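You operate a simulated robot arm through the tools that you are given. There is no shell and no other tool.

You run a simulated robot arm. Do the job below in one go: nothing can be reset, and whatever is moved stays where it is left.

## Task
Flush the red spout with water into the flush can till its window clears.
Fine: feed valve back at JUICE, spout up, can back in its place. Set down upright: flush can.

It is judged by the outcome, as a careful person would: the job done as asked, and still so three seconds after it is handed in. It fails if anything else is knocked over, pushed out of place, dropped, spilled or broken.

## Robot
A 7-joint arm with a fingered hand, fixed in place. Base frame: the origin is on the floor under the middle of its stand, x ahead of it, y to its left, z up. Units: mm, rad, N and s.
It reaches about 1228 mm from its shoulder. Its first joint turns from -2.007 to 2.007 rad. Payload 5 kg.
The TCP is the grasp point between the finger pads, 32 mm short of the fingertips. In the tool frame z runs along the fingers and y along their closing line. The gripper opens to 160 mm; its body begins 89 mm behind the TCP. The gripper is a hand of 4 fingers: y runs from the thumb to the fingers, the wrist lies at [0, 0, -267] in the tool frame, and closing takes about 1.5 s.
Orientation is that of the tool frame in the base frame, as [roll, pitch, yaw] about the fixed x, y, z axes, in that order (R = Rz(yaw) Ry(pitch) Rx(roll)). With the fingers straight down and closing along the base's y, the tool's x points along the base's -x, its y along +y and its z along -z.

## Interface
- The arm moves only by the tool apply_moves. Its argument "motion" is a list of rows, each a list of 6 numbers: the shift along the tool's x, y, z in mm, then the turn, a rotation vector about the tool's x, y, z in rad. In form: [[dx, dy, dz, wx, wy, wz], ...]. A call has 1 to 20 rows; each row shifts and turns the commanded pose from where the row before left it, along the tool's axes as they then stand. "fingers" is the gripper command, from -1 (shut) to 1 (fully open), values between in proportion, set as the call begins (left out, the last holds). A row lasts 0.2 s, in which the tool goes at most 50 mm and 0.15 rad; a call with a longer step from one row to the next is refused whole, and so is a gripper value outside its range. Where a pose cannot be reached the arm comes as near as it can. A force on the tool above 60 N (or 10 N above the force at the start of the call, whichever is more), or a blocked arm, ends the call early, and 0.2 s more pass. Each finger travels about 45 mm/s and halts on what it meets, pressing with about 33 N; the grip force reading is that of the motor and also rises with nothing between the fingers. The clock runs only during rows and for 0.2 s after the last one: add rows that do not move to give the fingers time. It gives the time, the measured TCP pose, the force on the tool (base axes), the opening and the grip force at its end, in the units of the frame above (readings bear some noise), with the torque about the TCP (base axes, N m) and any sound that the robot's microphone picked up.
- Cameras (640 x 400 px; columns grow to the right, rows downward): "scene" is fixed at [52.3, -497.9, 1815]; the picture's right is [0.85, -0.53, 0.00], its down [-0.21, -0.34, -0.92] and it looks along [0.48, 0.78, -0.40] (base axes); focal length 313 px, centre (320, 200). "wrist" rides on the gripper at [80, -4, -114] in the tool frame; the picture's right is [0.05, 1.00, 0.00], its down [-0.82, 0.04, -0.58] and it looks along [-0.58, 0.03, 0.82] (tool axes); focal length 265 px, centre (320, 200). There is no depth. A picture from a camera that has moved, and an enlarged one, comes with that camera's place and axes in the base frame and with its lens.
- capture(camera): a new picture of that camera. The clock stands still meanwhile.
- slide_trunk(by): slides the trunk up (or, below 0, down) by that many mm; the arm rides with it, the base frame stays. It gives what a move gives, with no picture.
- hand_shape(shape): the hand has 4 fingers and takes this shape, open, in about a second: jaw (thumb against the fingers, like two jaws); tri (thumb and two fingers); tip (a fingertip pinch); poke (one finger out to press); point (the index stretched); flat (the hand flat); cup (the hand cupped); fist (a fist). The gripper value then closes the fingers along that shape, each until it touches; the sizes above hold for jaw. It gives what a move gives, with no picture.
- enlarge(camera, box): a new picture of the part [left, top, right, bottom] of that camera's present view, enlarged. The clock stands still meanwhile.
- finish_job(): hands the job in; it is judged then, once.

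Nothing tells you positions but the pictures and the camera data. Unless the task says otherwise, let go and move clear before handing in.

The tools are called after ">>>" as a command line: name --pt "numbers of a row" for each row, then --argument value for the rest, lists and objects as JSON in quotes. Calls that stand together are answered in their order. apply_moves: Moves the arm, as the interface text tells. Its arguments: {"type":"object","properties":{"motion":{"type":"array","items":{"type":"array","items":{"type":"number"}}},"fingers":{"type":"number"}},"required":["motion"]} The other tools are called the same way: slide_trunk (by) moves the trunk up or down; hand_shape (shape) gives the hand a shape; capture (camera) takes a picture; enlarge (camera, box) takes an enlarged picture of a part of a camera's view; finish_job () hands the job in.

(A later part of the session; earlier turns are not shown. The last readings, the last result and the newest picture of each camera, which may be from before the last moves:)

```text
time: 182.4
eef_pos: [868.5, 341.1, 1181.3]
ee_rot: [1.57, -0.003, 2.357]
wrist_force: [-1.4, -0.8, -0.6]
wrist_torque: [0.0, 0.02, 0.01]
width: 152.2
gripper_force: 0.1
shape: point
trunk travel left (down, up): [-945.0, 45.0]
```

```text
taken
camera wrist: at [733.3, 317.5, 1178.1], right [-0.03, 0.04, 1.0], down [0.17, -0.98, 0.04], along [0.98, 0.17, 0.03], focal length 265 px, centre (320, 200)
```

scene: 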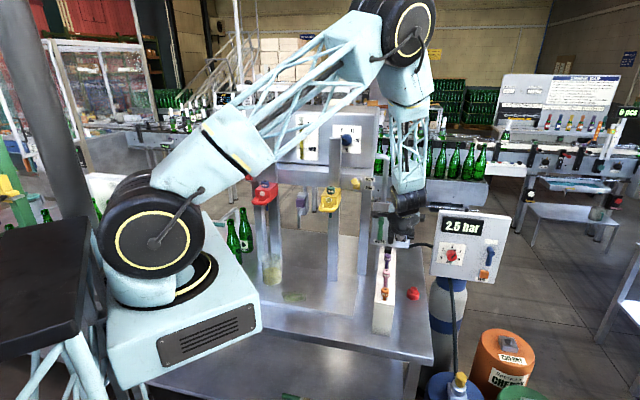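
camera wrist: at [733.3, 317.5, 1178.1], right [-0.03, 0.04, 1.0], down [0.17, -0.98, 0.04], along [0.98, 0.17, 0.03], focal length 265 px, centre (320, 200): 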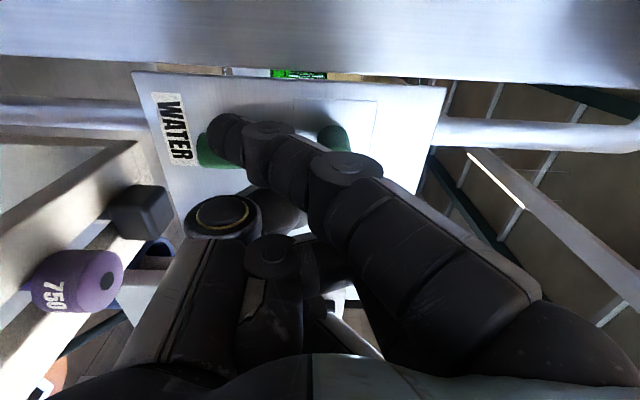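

The fingertip is just to the left of the lever and clear of the leg. I'll shift 3 mm more left and move in the last 28 mm.

>>> apply_moves --pt "3 0 0 0 0 0" --pt "0 0 10 0 0 0" --pt "0 0 10 0 0 0" --pt "0 0 8 0 0 0" --pt "0 0 0 0 0 0"

>>> capture --camera "wrist"

```text
time: 183.3
eef_pos: [876.0, 352.0, 1168.8]
ee_rot: [1.588, -0.009, 2.357]
wrist_force: [-19.8, -24.0, -5.3]
wrist_torque: [0.39, -0.28, -0.03]
width: 0.0
gripper_force: 0.0
shape: point
trunk travel left (down, up): [-945.0, 45.0]
stopped in row 4: the force on the tool passed its limit at 69 N (the readings are from after the stop); the commanded pose is now the measured one
```

```text
taken
camera wrist: at [739.2, 328.6, 1169.0], right [-0.02, 0.04, 1.0], down [0.17, -0.98, 0.05], along [0.99, 0.17, 0.01], focal length 265 px, centre (320, 200)
```

wrist: 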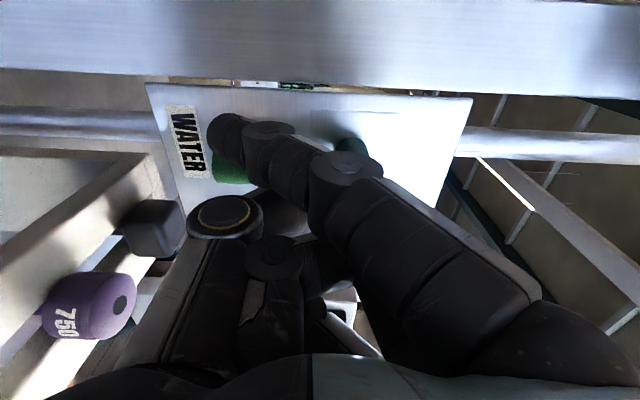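

The knuckles of the curled fingers touched the lever's front before the index could pass beside it. I'll back off and check whether the "poke" shape gives a finger that sticks out further.

>>> apply_moves --pt "0 0 -20 0 0 0" --pt "0 0 -30 0 0 0" --pt "0 0 -30 0 0 0"

>>> hand_shape --shape "poke"

>>> apply_moves --pt "0 0 0 0 0 0" --pt "0 0 0 0 0 0" --pt "0 0 0 0 0 0" --pt "0 0 0 0 0 0" --pt "0 0 0 0 0 0"

>>> capture --camera "wrist"

>>> enlarge --camera "scene" --box '[360, 180, 460, 260]'

```text
time: 184.1
eef_pos: [823.1, 301.1, 1171.3]
ee_rot: [1.583, -0.005, 2.36]
wrist_force: [0.3, 0.8, 0.6]
wrist_torque: [-0.03, 0.02, -0.01]
width: 0.2
gripper_force: 0.0
shape: point
trunk travel left (down, up): [-945.0, 45.0]
```

```text
time: 185.0
eef_pos: [822.1, 298.9, 1170.4]
ee_rot: [1.584, -0.007, 2.36]
wrist_force: [0.0, 0.0, 0.2]
wrist_torque: [-0.01, 0.02, -0.01]
width: 0.1
gripper_force: 0.2
shape: poke
trunk travel left (down, up): [-945.0, 45.0]
```

```text
time: 186.2
eef_pos: [822.4, 298.1, 1169.8]
ee_rot: [1.586, -0.007, 2.36]
wrist_force: [0.3, -0.8, 0.6]
wrist_torque: [0.0, 0.0, -0.01]
width: 0.0
gripper_force: 0.0
shape: poke
trunk travel left (down, up): [-945.0, 45.0]
```

```text
taken
camera wrist: at [686.1, 274.6, 1170.3], right [-0.02, 0.04, 1.0], down [0.17, -0.98, 0.05], along [0.98, 0.17, 0.01], focal length 265 px, centre (320, 200)
```

wrist: 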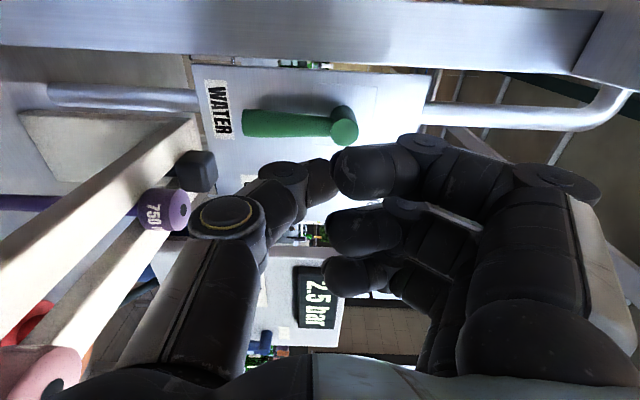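

```text
5.00 times, centred on (410, 220) of scene
camera zoom: at [52.3, -497.9, 1815.0], right [0.85, -0.53, 0.0], down [-0.21, -0.34, -0.92], along [0.48, 0.78, -0.4], focal length 1565 px, centre (-130, 100)
```

zoom: 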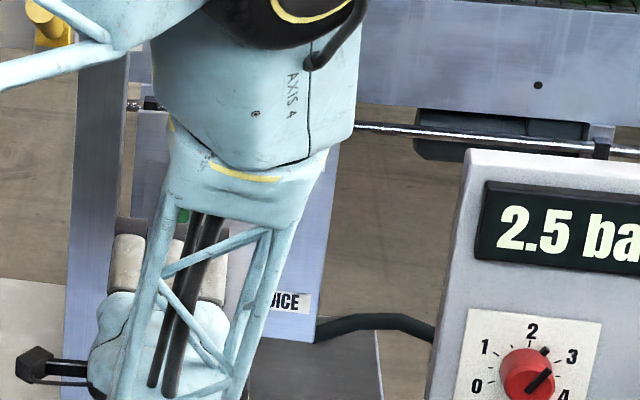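

In "poke" the fingers bunch together, which doesn't help. Instead I'll use the closed hand angled so its right-hand finger leads: that finger can reach past the lever's left side while the others stay clear of the leg. I'll back off, close the hand and turn it.

>>> apply_moves --pt "0 0 -32 0 0 0" --pt "0 0 0 0 0 0"

>>> hand_shape --shape "jaw"

>>> apply_moves --pt "0 0 0 0.112 0 0" --pt "0 0 0 0.112 0 0" --pt "0 0 0 0.112 0 0" --pt "0 0 0 0 0.131 -0.0477" --pt "0 0 0 0 0.131 -0.0477" --pt "0 0 0 0 0.131 -0.0477" --pt "0 0 0 0 0.131 -0.0477" --pt "0 0 0 0 0.131 -0.0477" --pt "0 0 0 0 0 0" --fingers -1

>>> capture --camera "wrist"

>>> capture --camera "scene"

```text
time: 186.8
eef_pos: [800.4, 278.2, 1171.1]
ee_rot: [1.588, -0.007, 2.358]
wrist_force: [-0.4, -0.7, 0.3]
wrist_torque: [0.04, -0.03, 0.02]
width: 0.0
gripper_force: 0.1
shape: poke
trunk travel left (down, up): [-945.0, 45.0]
```

```text
time: 187.7
eef_pos: [799.9, 276.6, 1172.2]
ee_rot: [1.584, -0.006, 2.361]
wrist_force: [-0.2, -0.5, -0.5]
wrist_torque: [-0.02, 0.03, 0.02]
width: 159.9
gripper_force: 0.1
shape: jaw
trunk travel left (down, up): [-945.0, 45.0]
```

```text
time: 189.7
eef_pos: [797.1, 277.4, 1172.2]
ee_rot: [1.916, -0.008, 3.058]
wrist_force: [-0.5, 0.4, 0.3]
wrist_torque: [-0.01, -0.01, 0.0]
width: 0.0
gripper_force: 3.6
shape: jaw
trunk travel left (down, up): [-945.0, 45.0]
```

```text
taken
camera wrist: at [709.8, 175.7, 1209.7], right [-0.02, 0.34, 0.94], down [0.77, -0.6, 0.23], along [0.64, 0.73, -0.25], focal length 265 px, centre (320, 200)
```

wrist: 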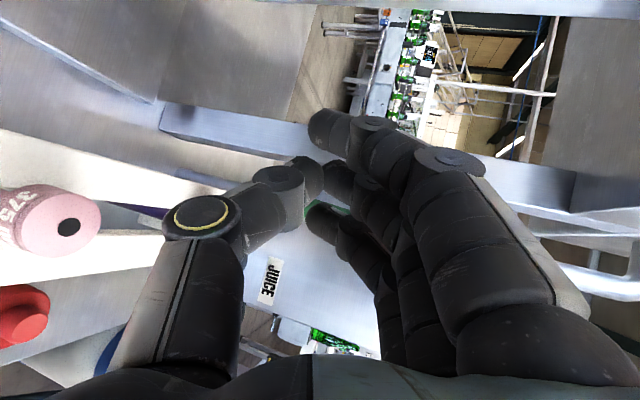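

```text
taken
```

scene: 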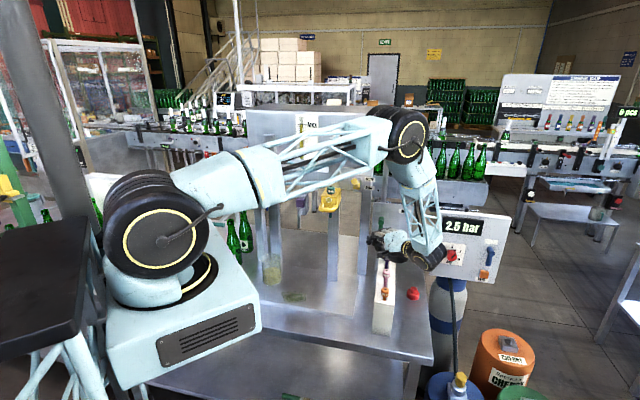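

The angled hand now approaches from the right-front. I'll move to just in front of the gap on the lever's left.

>>> apply_moves --pt "3 -3.3 31.8 0 0 0" --pt "3.1 -3.3 31.9 0 0 0" --pt "0 0 0 0 0 0"

>>> capture --camera "wrist"

>>> enlarge --camera "scene" --box '[350, 180, 450, 260]'

```text
time: 190.5
eef_pos: [796.1, 337.0, 1143.8]
ee_rot: [1.916, -0.007, 3.056]
wrist_force: [0.0, -1.1, 0.4]
wrist_torque: [0.01, 0.0, 0.01]
width: 0.1
gripper_force: 33.1
shape: jaw
trunk travel left (down, up): [-945.0, 45.0]
```

```text
taken
camera wrist: at [708.3, 235.1, 1180.3], right [-0.02, 0.34, 0.94], down [0.77, -0.6, 0.23], along [0.64, 0.73, -0.25], focal length 265 px, centre (320, 200)
```

wrist: 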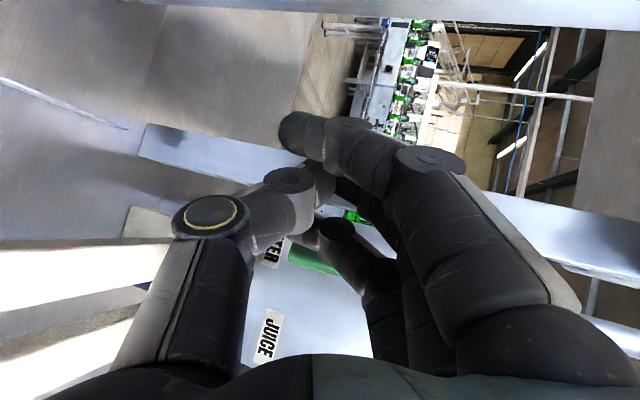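

```text
5.00 times, centred on (400, 220) of scene
camera zoom: at [52.3, -497.9, 1815.0], right [0.85, -0.53, 0.0], down [-0.21, -0.34, -0.92], along [0.48, 0.78, -0.4], focal length 1565 px, centre (-80, 100)
```

zoom: 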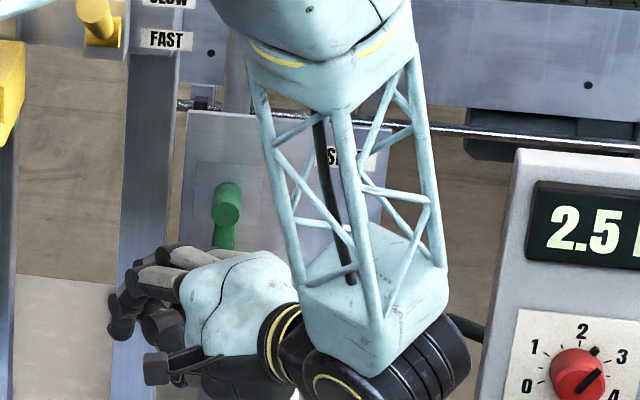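

The leading fingertip is lined up with the gap to the left of the lever. I'll move straight in, in small steps.

>>> apply_moves --pt "-9 3.7 10 0 0 0" --pt "-9 3.7 10 0 0 0" --pt "-8 3.2 9 0 0 0" --pt "-8 3.2 9 0 0 0" --pt "0 0 0 0 0 0"

>>> capture --camera "wrist"

>>> enlarge --camera "scene" --box '[350, 180, 450, 260]'

```text
time: 191.7
eef_pos: [835.6, 375.2, 1144.7]
ee_rot: [1.916, -0.004, 3.056]
wrist_force: [-0.9, 1.0, -0.6]
wrist_torque: [0.01, 0.0, 0.02]
width: 0.0
gripper_force: 32.4
shape: jaw
trunk travel left (down, up): [-945.0, 45.0]
```

```text
taken
camera wrist: at [746.5, 273.4, 1181.3], right [-0.02, 0.34, 0.94], down [0.77, -0.6, 0.23], along [0.64, 0.73, -0.25], focal length 265 px, centre (320, 200)
```

wrist: 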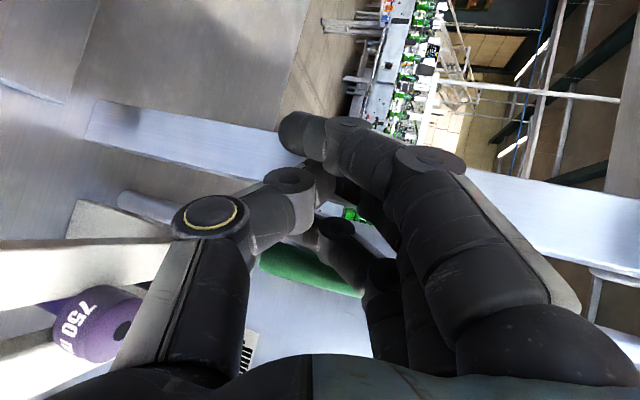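

```text
5.00 times, centred on (400, 220) of scene
camera zoom: at [52.3, -497.9, 1815.0], right [0.85, -0.53, 0.0], down [-0.21, -0.34, -0.92], along [0.48, 0.78, -0.4], focal length 1565 px, centre (-80, 100)
```

zoom: 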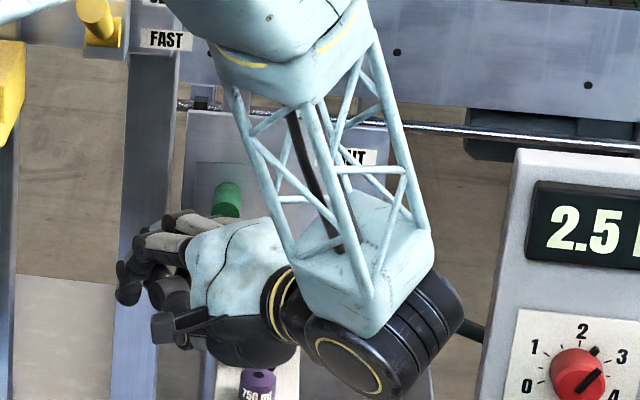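

Still clear, with the lever just to the right of the leading finger. I'll go the last 13 mm in.

>>> apply_moves --pt "-4.2 1.7 4.7 0 0 0" --pt "-4.2 1.7 4.7 0 0 0" --pt "0 0 0 0 0 0"

>>> capture --camera "wrist"

```text
time: 192.5
eef_pos: [840.7, 379.9, 1145.4]
ee_rot: [1.918, -0.006, 3.057]
wrist_force: [-27.8, -15.9, -1.0]
wrist_torque: [0.71, -1.14, -1.12]
width: 0.0
gripper_force: 33.1
shape: jaw
trunk travel left (down, up): [-945.0, 45.0]
```

```text
taken
camera wrist: at [752.8, 279.3, 1182.2], right [-0.02, 0.34, 0.94], down [0.77, -0.6, 0.23], along [0.64, 0.73, -0.25], focal length 265 px, centre (320, 200)
```

wrist: 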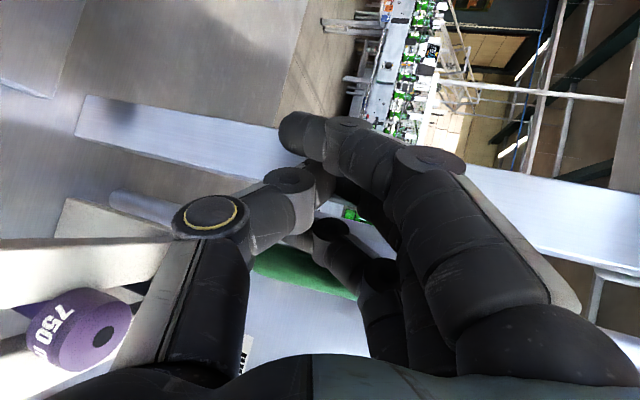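

The leading finger has just touched something with about 30 N. I'll push gently to the right and watch whether the lever turns.

>>> apply_moves --pt "-4.6 -1.3 -3.6 0 0 0" --pt "-4.6 -1.3 -3.6 0 0 0" --pt "0 0 0 0 0 0"

>>> capture --camera "wrist"

>>> enlarge --camera "scene" --box '[350, 180, 450, 260]'

```text
time: 193.1
eef_pos: [847.1, 372.5, 1139.6]
ee_rot: [1.921, -0.014, 3.062]
wrist_force: [-13.2, -9.6, -7.6]
wrist_torque: [0.55, -0.4, -0.44]
width: 0.0
gripper_force: 33.4
shape: jaw
trunk travel left (down, up): [-945.0, 45.0]
stopped in row 3: the force on the tool passed its limit at 64 N (the readings are from after the stop); the commanded pose is now the measured one
```

```text
taken
camera wrist: at [759.4, 271.2, 1177.3], right [-0.01, 0.34, 0.94], down [0.77, -0.59, 0.23], along [0.63, 0.73, -0.26], focal length 265 px, centre (320, 200)
```

wrist: 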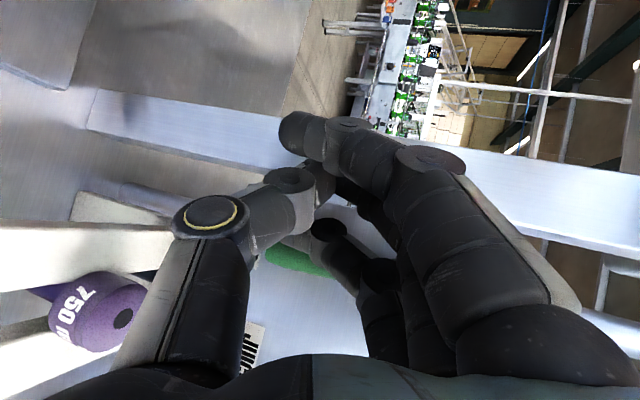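

```text
5.00 times, centred on (400, 220) of scene
camera zoom: at [52.3, -497.9, 1815.0], right [0.85, -0.53, 0.0], down [-0.21, -0.34, -0.92], along [0.48, 0.78, -0.4], focal length 1565 px, centre (-80, 100)
```

zoom: 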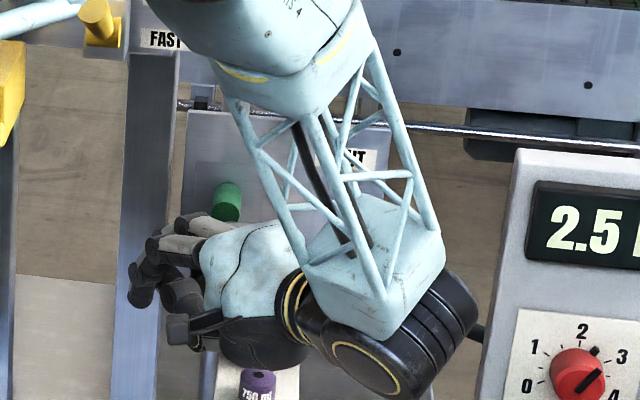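

The finger is pressing on the lever's front rather than passing beside it, so my sideways estimate was about a centimetre off. I'll back off, shift left and go in again.

>>> apply_moves --pt "8 -3.3 -9 0 0 0" --pt "8 -3.2 -9 0 0 0" --pt "8.5 4.8 5.8 0 0 0" --pt "8.4 4.7 5.8 0 0 0" --pt "0 0 0 0 0 0"

>>> capture --camera "wrist"

```text
time: 194.3
eef_pos: [812.5, 373.8, 1147.3]
ee_rot: [1.916, -0.012, 3.062]
wrist_force: [-0.3, 1.4, -0.1]
wrist_torque: [0.0, 0.0, 0.04]
width: 0.0
gripper_force: 32.3
shape: jaw
trunk travel left (down, up): [-945.0, 45.0]
```

```text
taken
camera wrist: at [725.7, 271.5, 1183.9], right [-0.01, 0.34, 0.94], down [0.77, -0.59, 0.23], along [0.63, 0.73, -0.26], focal length 265 px, centre (320, 200)
```

wrist: 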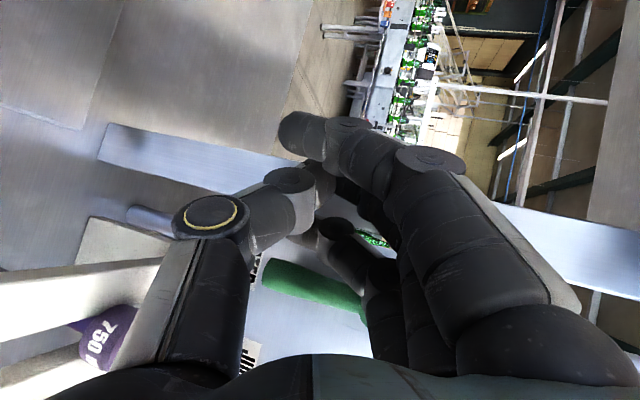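

>>> enlarge --camera "wrist" --box '[240, 180, 420, 330]'

```text
2.67 times, centred on (330, 255) of wrist
camera zoom: at [725.7, 271.5, 1183.9], right [-0.01, 0.34, 0.94], down [0.77, -0.59, 0.23], along [0.63, 0.73, -0.26], focal length 708 px, centre (293, 53)
```

zoom: 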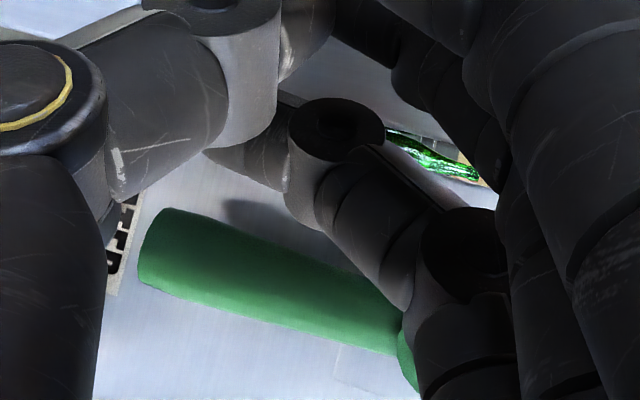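

Now I can see the leading finger is further out than I assumed. I've enough clearance to its right, so I'll go straight in again.

>>> apply_moves --pt "-7 2.9 7.9 0 0 0" --pt "-7 2.9 7.9 0 0 0" --pt "0 0 0 0 0 0"

>>> enlarge --camera "wrist" --box '[240, 180, 420, 330]'

```text
time: 195.1
eef_pos: [828.7, 390.8, 1148.3]
ee_rot: [1.916, -0.011, 3.064]
wrist_force: [0.6, -0.7, 0.8]
wrist_torque: [0.0, 0.03, 0.04]
width: 0.0
gripper_force: 33.3
shape: jaw
trunk travel left (down, up): [-945.0, 45.0]
```

```text
2.67 times, centred on (330, 255) of wrist
camera zoom: at [741.8, 288.6, 1185.0], right [-0.01, 0.34, 0.94], down [0.77, -0.59, 0.23], along [0.63, 0.73, -0.26], focal length 708 px, centre (293, 53)
```

zoom: 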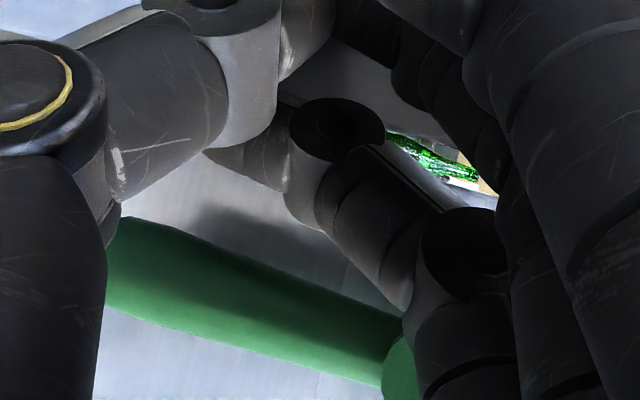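

No contact this time, and the finger is beside the lever on its left. I'll push right in small steps.

>>> apply_moves --pt "-6.13 -1.76 -4.83 0 0 0" --pt "-6.13 -1.76 -4.83 0 0 0" --pt "-4.6 -1.3 -3.6 0 0 0" --pt "0 0 0 0 0 0"

>>> enlarge --camera "wrist" --box '[220, 180, 440, 350]'

```text
time: 196.1
eef_pos: [843.5, 373.5, 1145.7]
ee_rot: [1.918, -0.011, 3.064]
wrist_force: [-15.8, -4.1, -4.1]
wrist_torque: [0.22, -0.44, -0.34]
width: 0.0
gripper_force: 33.0
shape: jaw
trunk travel left (down, up): [-945.0, 45.0]
```

```text
2.35 times, centred on (330, 265) of wrist
camera zoom: at [755.7, 272.0, 1183.1], right [-0.01, 0.34, 0.94], down [0.78, -0.59, 0.23], along [0.63, 0.73, -0.26], focal length 624 px, centre (296, 47)
```

zoom: 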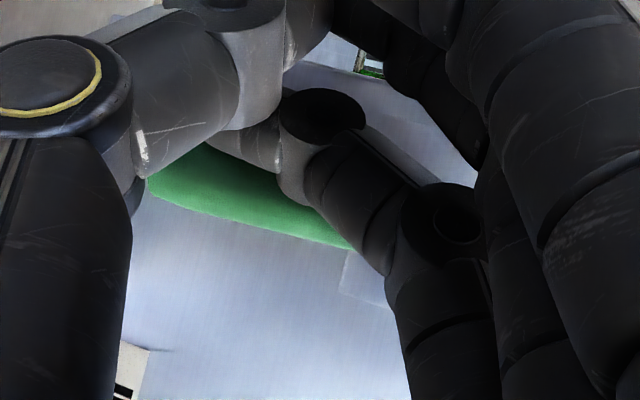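

There's light contact now. I'll push further right.

>>> apply_moves --pt "-4.6 -1.3 -3.6 0 0 0" --pt "-4.6 -1.3 -3.6 0 0 0" --pt "0 0 0 0 0 0"

>>> enlarge --camera "wrist" --box '[220, 180, 440, 350]'

>>> enlarge --camera "scene" --box '[350, 180, 450, 260]'

```text
time: 196.9
eef_pos: [855.0, 365.8, 1149.0]
ee_rot: [1.916, -0.011, 3.061]
wrist_force: [-7.2, -8.2, -1.1]
wrist_torque: [0.07, 0.03, -0.31]
width: 0.0
gripper_force: 33.1
shape: jaw
trunk travel left (down, up): [-945.0, 45.0]
```

```text
2.35 times, centred on (330, 265) of wrist
camera zoom: at [766.7, 263.0, 1185.0], right [-0.02, 0.34, 0.94], down [0.77, -0.59, 0.23], along [0.63, 0.73, -0.25], focal length 624 px, centre (296, 47)
```

zoom: 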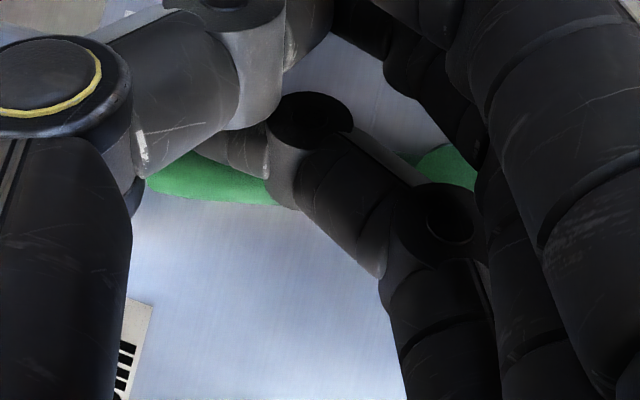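

```text
5.00 times, centred on (400, 220) of scene
camera zoom: at [52.3, -497.9, 1815.0], right [0.85, -0.53, 0.0], down [-0.21, -0.34, -0.92], along [0.48, 0.78, -0.4], focal length 1565 px, centre (-80, 100)
```

zoom: 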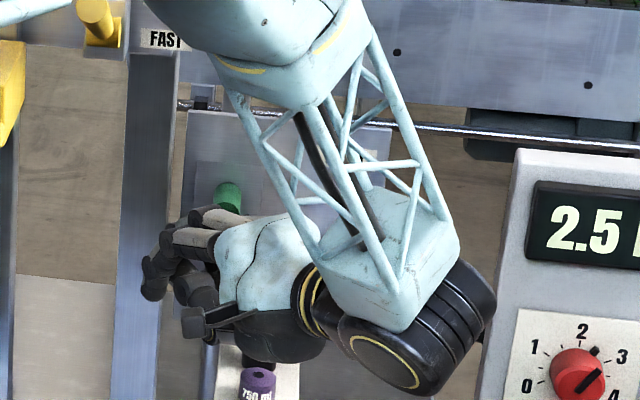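

The finger has slid in front of the lever, and the thumb is getting close to the rack's inserts, so this side isn't working. I'll retreat and instead turn the hand so the index finger on the left leads into the gap, keeping the rest of the hand in front and clear.

>>> apply_moves --pt "19.3 -7.9 -21.6 0 0 0" --pt "19.3 -1.9 -23.6 0 0 0" --pt "19.3 -1.9 -23.6 0 0 0" --pt "0 7 -3 0 0 0" --pt "0 0 0 0 -0.123 0.0448" --pt "0 0 0 0 -0.123 0.0448" --pt "0 0 0 0 -0.123 0.0448" --pt "0 0 0 0 -0.123 0.0448" --pt "0 0 0 0 -0.123 0.0448" --pt "0 0 0 0 -0.123 0.0448" --pt "0 0 0 0 -0.123 0.0448" --pt "0 0 0 0 -0.123 0.0448" --pt "0 0 0 0 -0.123 0.0448" --pt "0 0 0 0 -0.123 0.0448" --pt "0 0 0 0 0 0"

>>> capture --camera "wrist"

>>> capture --camera "scene"

```text
time: 200.1
eef_pos: [789.5, 302.0, 1168.0]
ee_rot: [1.93, -0.005, 1.752]
wrist_force: [-0.1, -1.0, 0.5]
wrist_torque: [0.03, 0.02, 0.02]
width: 0.0
gripper_force: 32.9
shape: jaw
trunk travel left (down, up): [-945.0, 45.0]
```

```text
taken
camera wrist: at [670.3, 360.2, 1206.1], right [0.34, 0.11, 0.94], down [-0.37, -0.9, 0.24], along [0.87, -0.43, -0.26], focal length 265 px, centre (320, 200)
```

wrist: 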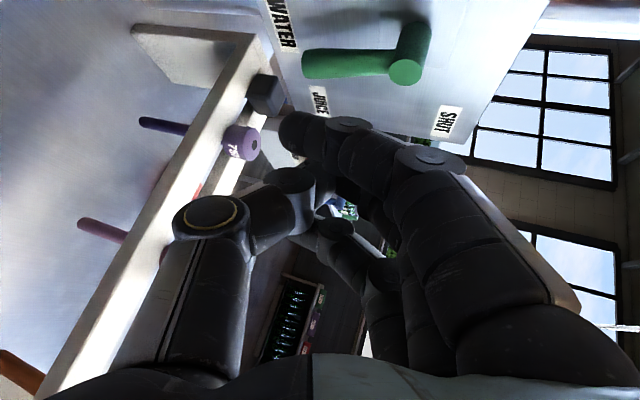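

```text
taken
```

scene: 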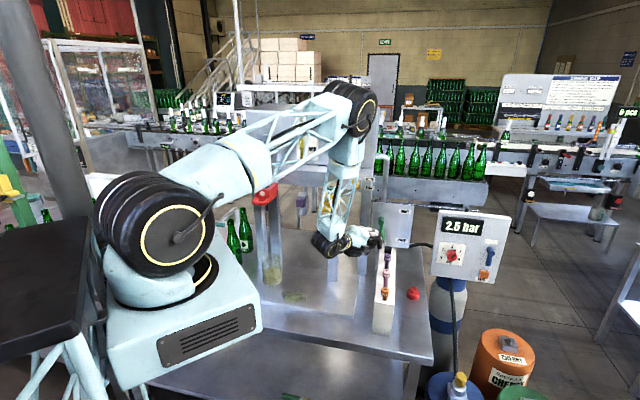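

Excellent view: the lever and its hub are clear ahead, and the index fingertip is short of the gap on its left. I'll line up and advance part way.

>>> apply_moves --pt "-13.4 -11.7 14.3 0 0 0" --pt "10.7 5.45 14.5 0 0 0" --pt "10.7 5.45 14.5 0 0 0" --pt "10.7 5.45 14.5 0 0 0" --pt "0 0 0 0 0 0"

>>> capture --camera "wrist"

>>> capture --camera "scene"

```text
time: 201.3
eef_pos: [844.1, 331.5, 1153.4]
ee_rot: [1.93, -0.007, 1.755]
wrist_force: [0.5, -0.1, 0.1]
wrist_torque: [0.03, 0.01, 0.01]
width: 0.1
gripper_force: 33.0
shape: jaw
trunk travel left (down, up): [-945.0, 45.0]
```

```text
taken
camera wrist: at [723.5, 389.9, 1191.5], right [0.34, 0.11, 0.94], down [-0.37, -0.9, 0.24], along [0.87, -0.42, -0.26], focal length 265 px, centre (320, 200)
```

wrist: 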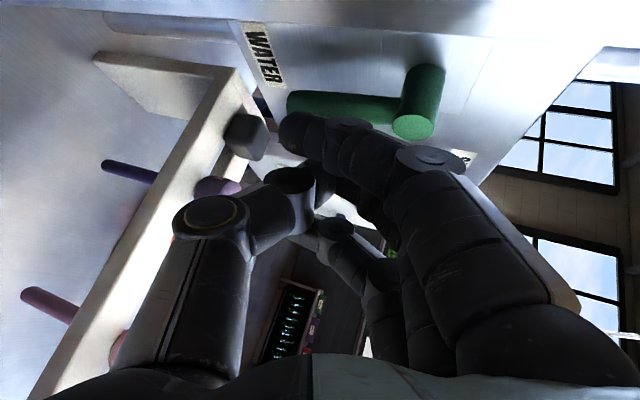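

```text
taken
```

scene: 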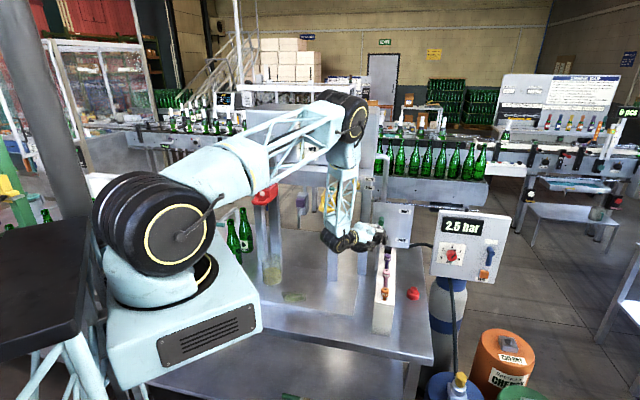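

Aligned well. I'll continue forward in small steps.

>>> apply_moves --pt "6.3 3.2 8.5 0 0 0" --pt "6.3 3.2 8.5 0 0 0" --pt "0 0 0 0 0 0"

>>> enlarge --camera "wrist" --box '[220, 50, 480, 230]'

```text
time: 202.1
eef_pos: [858.5, 344.5, 1155.1]
ee_rot: [1.931, -0.005, 1.755]
wrist_force: [-0.3, 0.5, 0.1]
wrist_torque: [0.02, -0.01, 0.0]
width: 0.1
gripper_force: 33.1
shape: jaw
trunk travel left (down, up): [-945.0, 45.0]
```

```text
2.22 times, centred on (350, 140) of wrist
camera zoom: at [738.9, 404.4, 1191.9], right [0.34, 0.11, 0.93], down [-0.37, -0.9, 0.24], along [0.87, -0.42, -0.26], focal length 590 px, centre (253, 333)
```

zoom: 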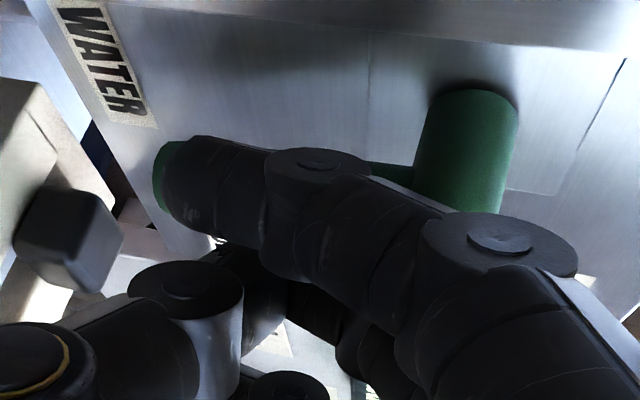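

The finger is now on the lever's left side in this view, but still about 16 mm short in depth. I'll go forward the rest.

>>> apply_moves --pt "4.6 2.3 6.2 0 0 0" --pt "4.5 2.3 6.1 0 0 0" --pt "0 0 0 0 0 0"

>>> enlarge --camera "wrist" --box '[220, 50, 480, 230]'

```text
time: 202.9
eef_pos: [865.7, 346.1, 1153.6]
ee_rot: [1.933, -0.009, 1.75]
wrist_force: [-6.8, -15.5, -1.7]
wrist_torque: [0.49, -0.18, -0.26]
width: 0.0
gripper_force: 32.1
shape: jaw
trunk travel left (down, up): [-945.0, 45.0]
```

```text
2.22 times, centred on (350, 140) of wrist
camera zoom: at [746.3, 404.7, 1192.3], right [0.34, 0.11, 0.93], down [-0.37, -0.9, 0.24], along [0.86, -0.43, -0.27], focal length 590 px, centre (253, 333)
```

zoom: 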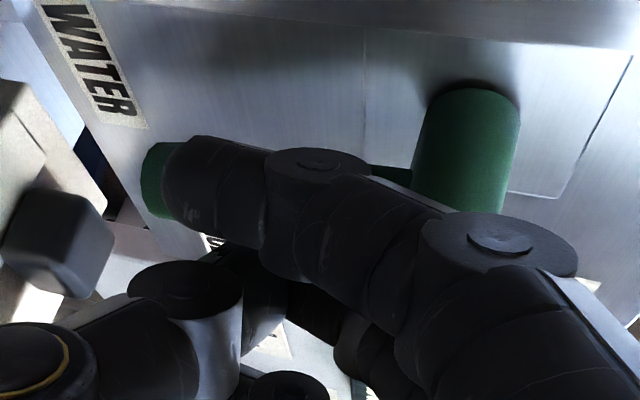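

I've touched something again at this depth. The "point" shape should let the index lead by about 2 cm more at this angle, so I'll back off and switch to it.

>>> apply_moves --pt "-11.4 -5.8 -15.4 0 0 0" --pt "-11.4 -5.8 -15.4 0 0 0" --pt "-11.4 -5.8 -15.4 0 0 0"

>>> hand_shape --shape "point"

>>> apply_moves --pt "0 10 0 -0.12 0 0" --pt "0 10 0 -0.12 0 0" --pt "0 10 0 -0.12 0 0" --pt "0 0 0 0 0 0" --fingers 1

>>> capture --camera "wrist"

>>> capture --camera "scene"

```text
time: 203.7
eef_pos: [828.9, 316.6, 1153.6]
ee_rot: [1.928, -0.006, 1.752]
wrist_force: [-0.3, -0.4, 0.1]
wrist_torque: [0.01, -0.01, 0.0]
width: 0.1
gripper_force: 33.2
shape: jaw
trunk travel left (down, up): [-945.0, 45.0]
```

```text
time: 204.6
eef_pos: [827.0, 317.3, 1151.9]
ee_rot: [1.932, -0.005, 1.755]
wrist_force: [0.2, 0.0, 0.1]
wrist_torque: [-0.02, 0.0, -0.02]
width: 152.1
gripper_force: 0.0
shape: point
trunk travel left (down, up): [-945.0, 45.0]
```

```text
time: 205.6
eef_pos: [832.5, 317.0, 1185.0]
ee_rot: [1.57, -0.008, 1.754]
wrist_force: [0.6, -0.5, -1.1]
wrist_torque: [0.01, 0.01, -0.05]
width: 152.4
gripper_force: 0.0
shape: point
trunk travel left (down, up): [-945.0, 45.0]
```

```text
taken
camera wrist: at [707.5, 374.9, 1180.5], right [-0.01, 0.04, 1.0], down [-0.42, -0.91, 0.04], along [0.91, -0.42, 0.03], focal length 265 px, centre (320, 200)
```

wrist: 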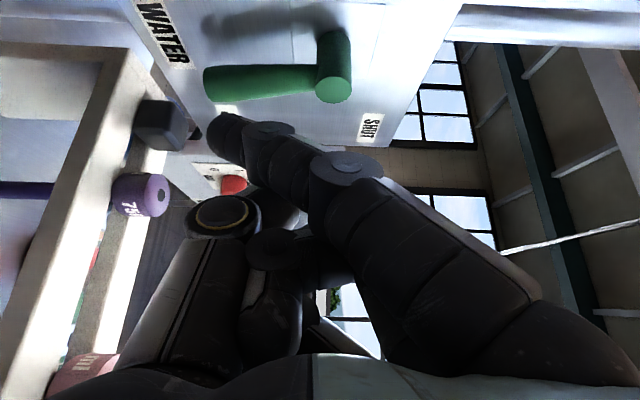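

```text
taken
```

scene: 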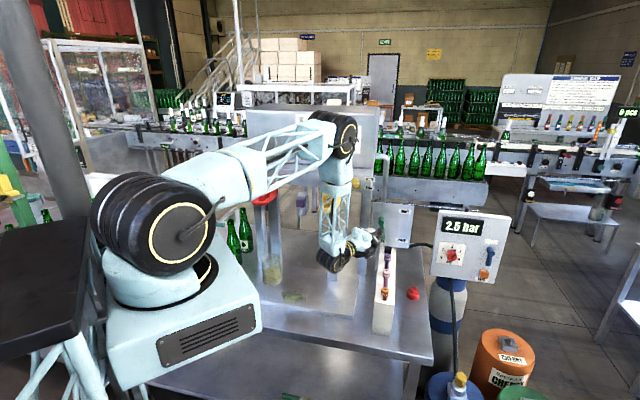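

The index finger now stands out clearly ahead of the rest of the hand. I'll advance toward the gap on the lever's left.

>>> apply_moves --pt "7.5 0 12.4 0 0 0" --pt "7.5 0 12.4 0 0 0" --pt "6 0 9.5 0 0 0" --pt "0 0 0 0 0 0"

>>> capture --camera "wrist"

```text
time: 206.6
eef_pos: [865.0, 344.2, 1180.8]
ee_rot: [1.571, -0.005, 1.754]
wrist_force: [-0.7, -0.4, 0.0]
wrist_torque: [-0.01, 0.03, -0.01]
width: 152.3
gripper_force: 0.1
shape: point
trunk travel left (down, up): [-945.0, 45.0]
```

```text
taken
camera wrist: at [738.7, 401.5, 1178.5], right [-0.01, 0.04, 1.0], down [-0.42, -0.91, 0.04], along [0.91, -0.42, 0.03], focal length 265 px, centre (320, 200)
```

wrist: 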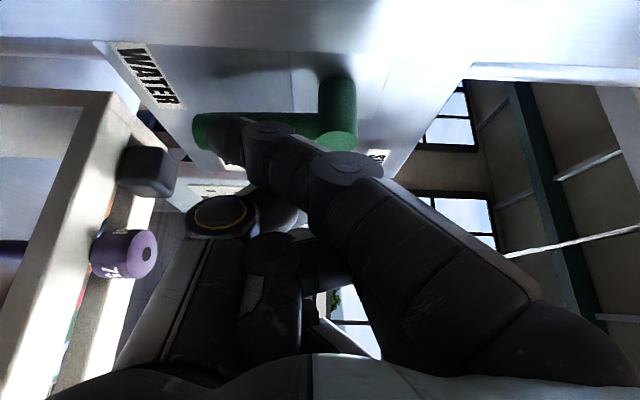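

Good, no contact. Another 14 mm forward.

>>> apply_moves --pt "4.8 0 5.2 0 0 0" --pt "4.7 0 5.2 0 0 0" --pt "0 0 0 0 0 0"

>>> capture --camera "wrist"

```text
time: 207.4
eef_pos: [872.8, 345.1, 1180.1]
ee_rot: [1.571, -0.006, 1.747]
wrist_force: [-13.2, -47.8, -11.6]
wrist_torque: [0.36, 0.01, -0.54]
width: 152.5
gripper_force: 0.1
shape: point
trunk travel left (down, up): [-945.0, 45.0]
```

```text
taken
camera wrist: at [747.7, 404.5, 1177.2], right [-0.01, 0.04, 1.0], down [-0.43, -0.9, 0.04], along [0.9, -0.42, 0.02], focal length 265 px, centre (320, 200)
```

wrist: 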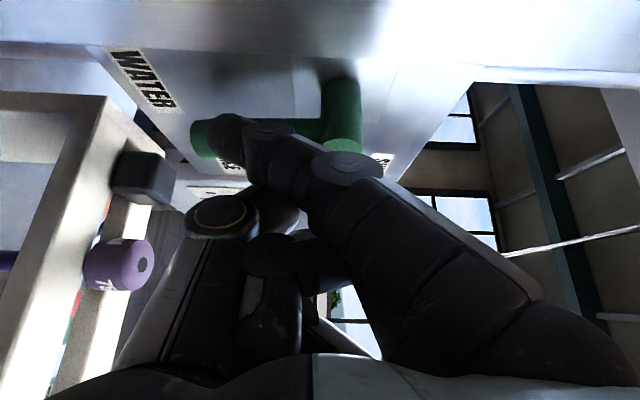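

The finger touched the leg's corner on its left, so it's as deep as it can go. It should now be beside the lever, so I'll push right from here.

>>> apply_moves --pt "-6.6 0 2.5 0 0 0" --pt "-6.6 0 4 0 0 0" --pt "-4.9 0 3.4 0 0 0" --pt "0 0 0 0 0 0"

>>> capture --camera "wrist"

```text
time: 208.4
eef_pos: [885.8, 339.7, 1183.0]
ee_rot: [1.57, -0.007, 1.755]
wrist_force: [-1.2, -0.9, -0.6]
wrist_torque: [-0.01, 0.01, -0.01]
width: 152.1
gripper_force: 0.1
shape: point
trunk travel left (down, up): [-945.0, 45.0]
```

```text
taken
camera wrist: at [759.8, 398.2, 1180.0], right [-0.01, 0.04, 1.0], down [-0.42, -0.91, 0.03], along [0.91, -0.42, 0.03], focal length 265 px, centre (320, 200)
```

wrist: 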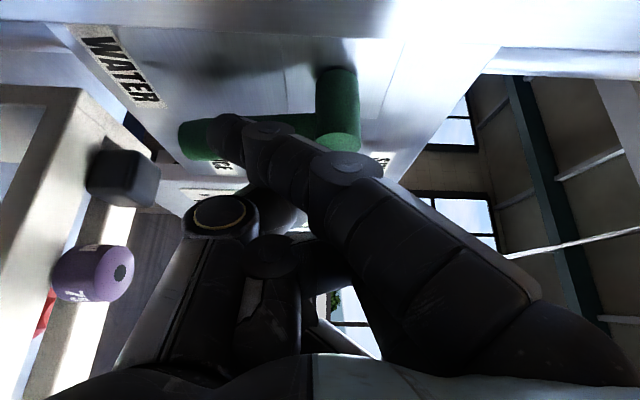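

No force now, and the finger is very close to the lever's left side. I'll go slightly deeper, then push right.

>>> apply_moves --pt "4.5 0 4 0 0 0" --pt "-4.1 0 2.8 0 0 0" --pt "-4.1 0 2.8 0 0 0" --pt "0 0 0 0 0 0"

>>> capture --camera "wrist"

```text
time: 209.4
eef_pos: [895.1, 337.7, 1181.5]
ee_rot: [1.572, -0.003, 1.754]
wrist_force: [-0.1, -0.6, 0.1]
wrist_torque: [0.02, 0.04, 0.01]
width: 152.4
gripper_force: 0.1
shape: point
trunk travel left (down, up): [-945.0, 45.0]
```

```text
taken
camera wrist: at [769.6, 395.4, 1178.8], right [-0.01, 0.04, 1.0], down [-0.42, -0.91, 0.04], along [0.91, -0.42, 0.03], focal length 265 px, centre (320, 200)
```

wrist: 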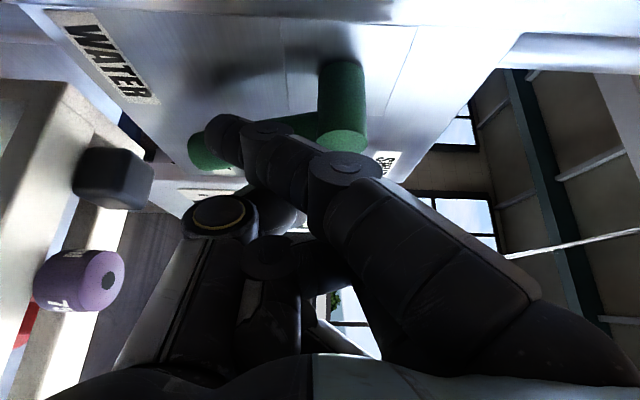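

The lever is now rotating to the right, at about 14°. I'll keep pushing.

>>> apply_moves --pt "-4.9 0 3.4 0 0 0" --pt "-4.9 0 3.4 0 0 0" --pt "-4.9 0 3.4 0 0 0" --pt "0 0 0 0 0 0"

>>> capture --camera "wrist"

>>> enlarge --camera "scene" --box '[350, 180, 450, 260]'

```text
time: 210.4
eef_pos: [908.4, 324.0, 1180.4]
ee_rot: [1.569, -0.004, 1.754]
wrist_force: [-1.1, -0.8, 0.8]
wrist_torque: [0.02, 0.03, 0.02]
width: 152.2
gripper_force: 0.0
shape: point
trunk travel left (down, up): [-945.0, 45.0]
```

```text
taken
camera wrist: at [783.0, 382.6, 1179.0], right [-0.01, 0.04, 1.0], down [-0.42, -0.91, 0.04], along [0.91, -0.42, 0.03], focal length 265 px, centre (320, 200)
```

wrist: 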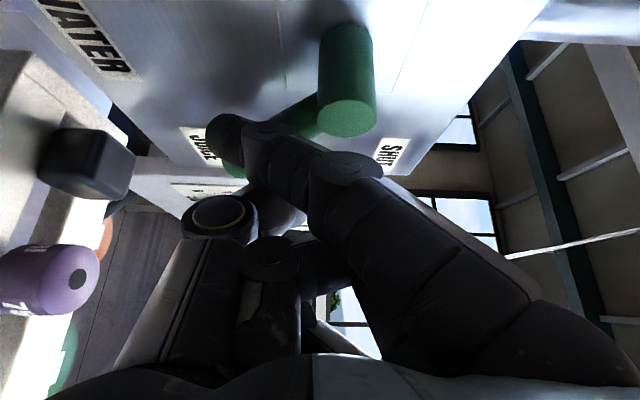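

```text
5.00 times, centred on (400, 220) of scene
camera zoom: at [52.3, -497.9, 1815.0], right [0.85, -0.53, 0.0], down [-0.21, -0.34, -0.92], along [0.48, 0.78, -0.4], focal length 1565 px, centre (-80, 100)
```

zoom: 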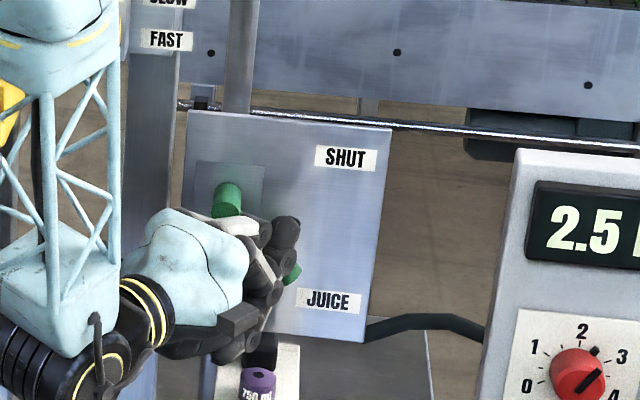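

The lever has swung over and points at JUICE. I'll ease the finger off to the left and back straight out.

>>> apply_moves --pt "8.2 0 -5.7 0 0 0" --pt "-11 0 -16 0 0 0" --pt "-11 0 -16 0 0 0" --pt "-17 0 -25 0 0 0" --pt "-17 0 -25 0 0 0" --pt "0 0 0 0 0 0"

>>> capture --camera "wrist"

>>> enlarge --camera "scene" --box '[350, 180, 450, 260]'

>>> capture --camera "scene"

```text
time: 211.8
eef_pos: [829.8, 261.6, 1181.3]
ee_rot: [1.572, -0.005, 1.754]
wrist_force: [-0.3, 0.4, 0.5]
wrist_torque: [-0.02, -0.05, 0.0]
width: 152.3
gripper_force: 0.0
shape: point
trunk travel left (down, up): [-945.0, 45.0]
```

```text
taken
camera wrist: at [704.6, 319.4, 1179.4], right [-0.01, 0.05, 1.0], down [-0.42, -0.91, 0.04], along [0.91, -0.42, 0.03], focal length 265 px, centre (320, 200)
```

wrist: 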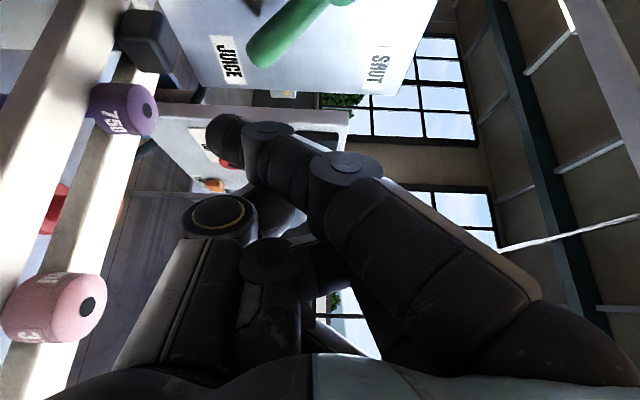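

```text
5.00 times, centred on (400, 220) of scene
camera zoom: at [52.3, -497.9, 1815.0], right [0.85, -0.53, 0.0], down [-0.21, -0.34, -0.92], along [0.48, 0.78, -0.4], focal length 1565 px, centre (-80, 100)
```

zoom: 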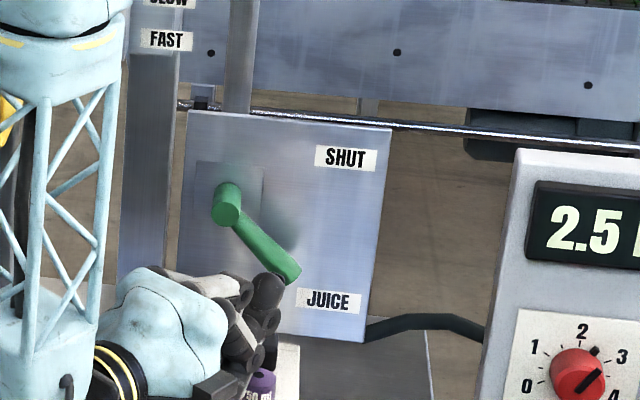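

```text
taken
```

scene: 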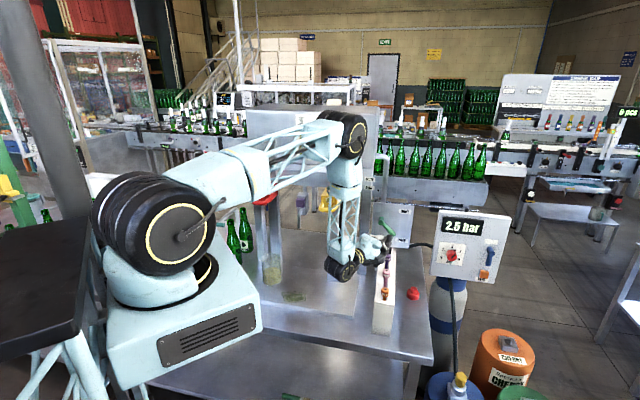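

The lever points at JUICE. I'll compare it with the very first picture using the same crop.

>>> enlarge --camera "scene" --box '[365, 190, 445, 240]'

```text
8.00 times, centred on (405, 215) of scene
camera zoom: at [52.3, -497.9, 1815.0], right [0.85, -0.53, 0.0], down [-0.21, -0.34, -0.92], along [0.48, 0.78, -0.4], focal length 2504 px, centre (-360, 80)
```

zoom: 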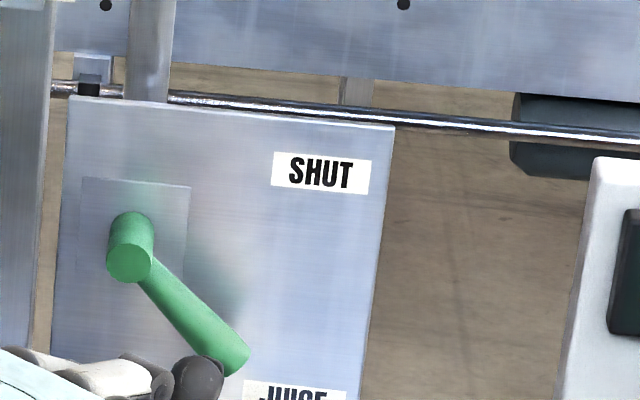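

The valve is back exactly at JUICE. Now the can: I'll retreat upward, restore the jaw shape and natural hand orientation, then go for the can under the red spout.

>>> apply_moves --pt "-18.9 20 -27.5 0 0 0" --pt "-18.9 27 -27.5 0 0 0" --pt "-18.9 27 -27.5 0 0 0" --pt "0 0 0 0 0 -0.143" --pt "0 0 0 0 0 -0.143" --pt "0 0 0 0 0 -0.143" --pt "0 0 0 0 0 -0.143" --pt "0 0 0 0 0 -0.143" --pt "0 0 0 0 0 -0.143" --pt "0 0 0 0 0 -0.143" --pt "0 0 0 0 0 -0.143" --pt "0 0 0 0 0 -0.143" --pt "0 0 0 0 0 -0.143" --pt "0 0 0 0 0 -0.141"

>>> capture --camera "scene"

```text
time: 214.8
eef_pos: [758.7, 190.4, 1253.0]
ee_rot: [1.321, 1.567, 1.506]
wrist_force: [0.2, 0.7, 0.0]
wrist_torque: [-0.03, -0.01, -0.02]
width: 152.0
gripper_force: 0.2
shape: point
trunk travel left (down, up): [-945.0, 45.0]
```

```text
taken
```

scene: 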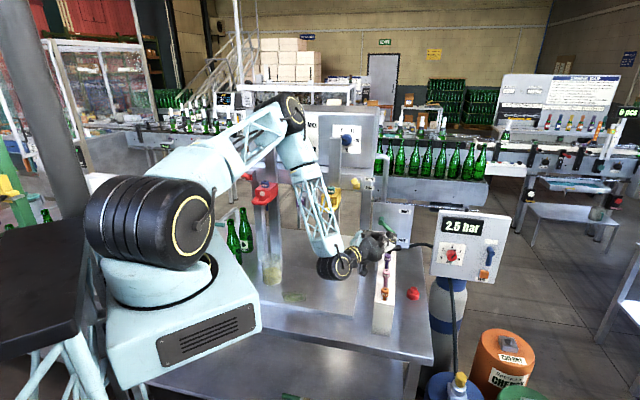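

>>> apply_moves --pt "0 0 0 0 0.124 0" --pt "0 0 0 0 0.124 0" --pt "0 0 0 0 0.124 0" --pt "0 0 0 0 0.124 0" --pt "0 0 0 0 0.124 0" --pt "0 0 0 0 0.124 0" --pt "0 0 0 0 0.124 0" --pt "0 0 0 -0.078 0 -0.0924" --pt "0 0 0 -0.078 0 -0.0924" --pt "0 0 0 -0.078 0 -0.0924" --pt "0 0 0 -0.078 0 -0.0924" --pt "0 0 0 -0.078 0 -0.0924" --pt "0 0 0 0 0 0"

>>> hand_shape --shape "jaw"

>>> capture --camera "scene"

```text
time: 217.6
eef_pos: [760.3, 190.6, 1253.1]
ee_rot: [3.138, 0.708, -2.354]
wrist_force: [-0.8, 0.9, 0.2]
wrist_torque: [-0.02, -0.04, 0.02]
width: 152.4
gripper_force: 0.1
shape: point
trunk travel left (down, up): [-945.0, 45.0]
```

```text
time: 218.5
eef_pos: [760.2, 189.7, 1252.0]
ee_rot: [3.134, 0.708, -2.358]
wrist_force: [-0.1, 0.1, 0.7]
wrist_torque: [0.03, -0.01, -0.01]
width: 160.1
gripper_force: 0.1
shape: jaw
trunk travel left (down, up): [-945.0, 45.0]
```

```text
taken
```

scene: 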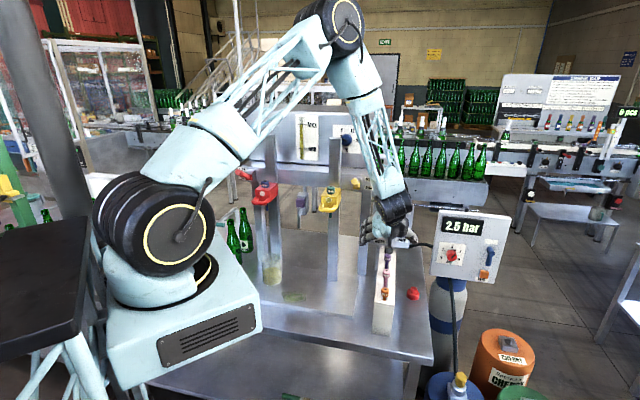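

Good posture again. I'll travel back to the front of the red spout along the earlier clear path.

>>> apply_moves --pt "27.9 0 -23.8 0 0 0" --pt "27.9 0 -23.8 0 0 0" --pt "27.9 0 -23.8 0 0 0" --pt "21.5 0 25.1 0 0 0" --pt "21.4 0 25.1 0 0 0" --pt "0 40 0 0 0 0" --pt "0 40 0 0 0 0" --pt "0 40 0 0 0 0" --pt "0 40 0 0 0 0" --pt "0 40 0 0 0 0" --pt "0 40 0 0 0 0" --pt "0 40 0 0 0 0" --pt "0 40 0 0 0 0" --fingers 1

>>> capture --camera "scene"

```text
time: 221.3
eef_pos: [449.3, 340.0, 1190.8]
ee_rot: [3.137, 0.706, -2.357]
wrist_force: [-1.9, 0.5, 1.3]
wrist_torque: [-0.04, -0.02, -0.02]
width: 159.8
gripper_force: 0.1
shape: jaw
trunk travel left (down, up): [-945.0, 45.0]
```

```text
taken
```

scene: 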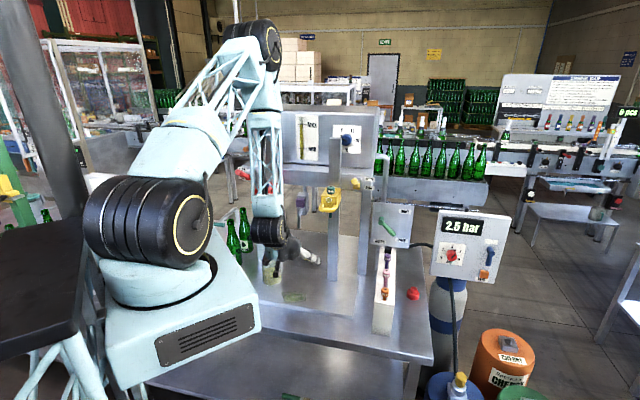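

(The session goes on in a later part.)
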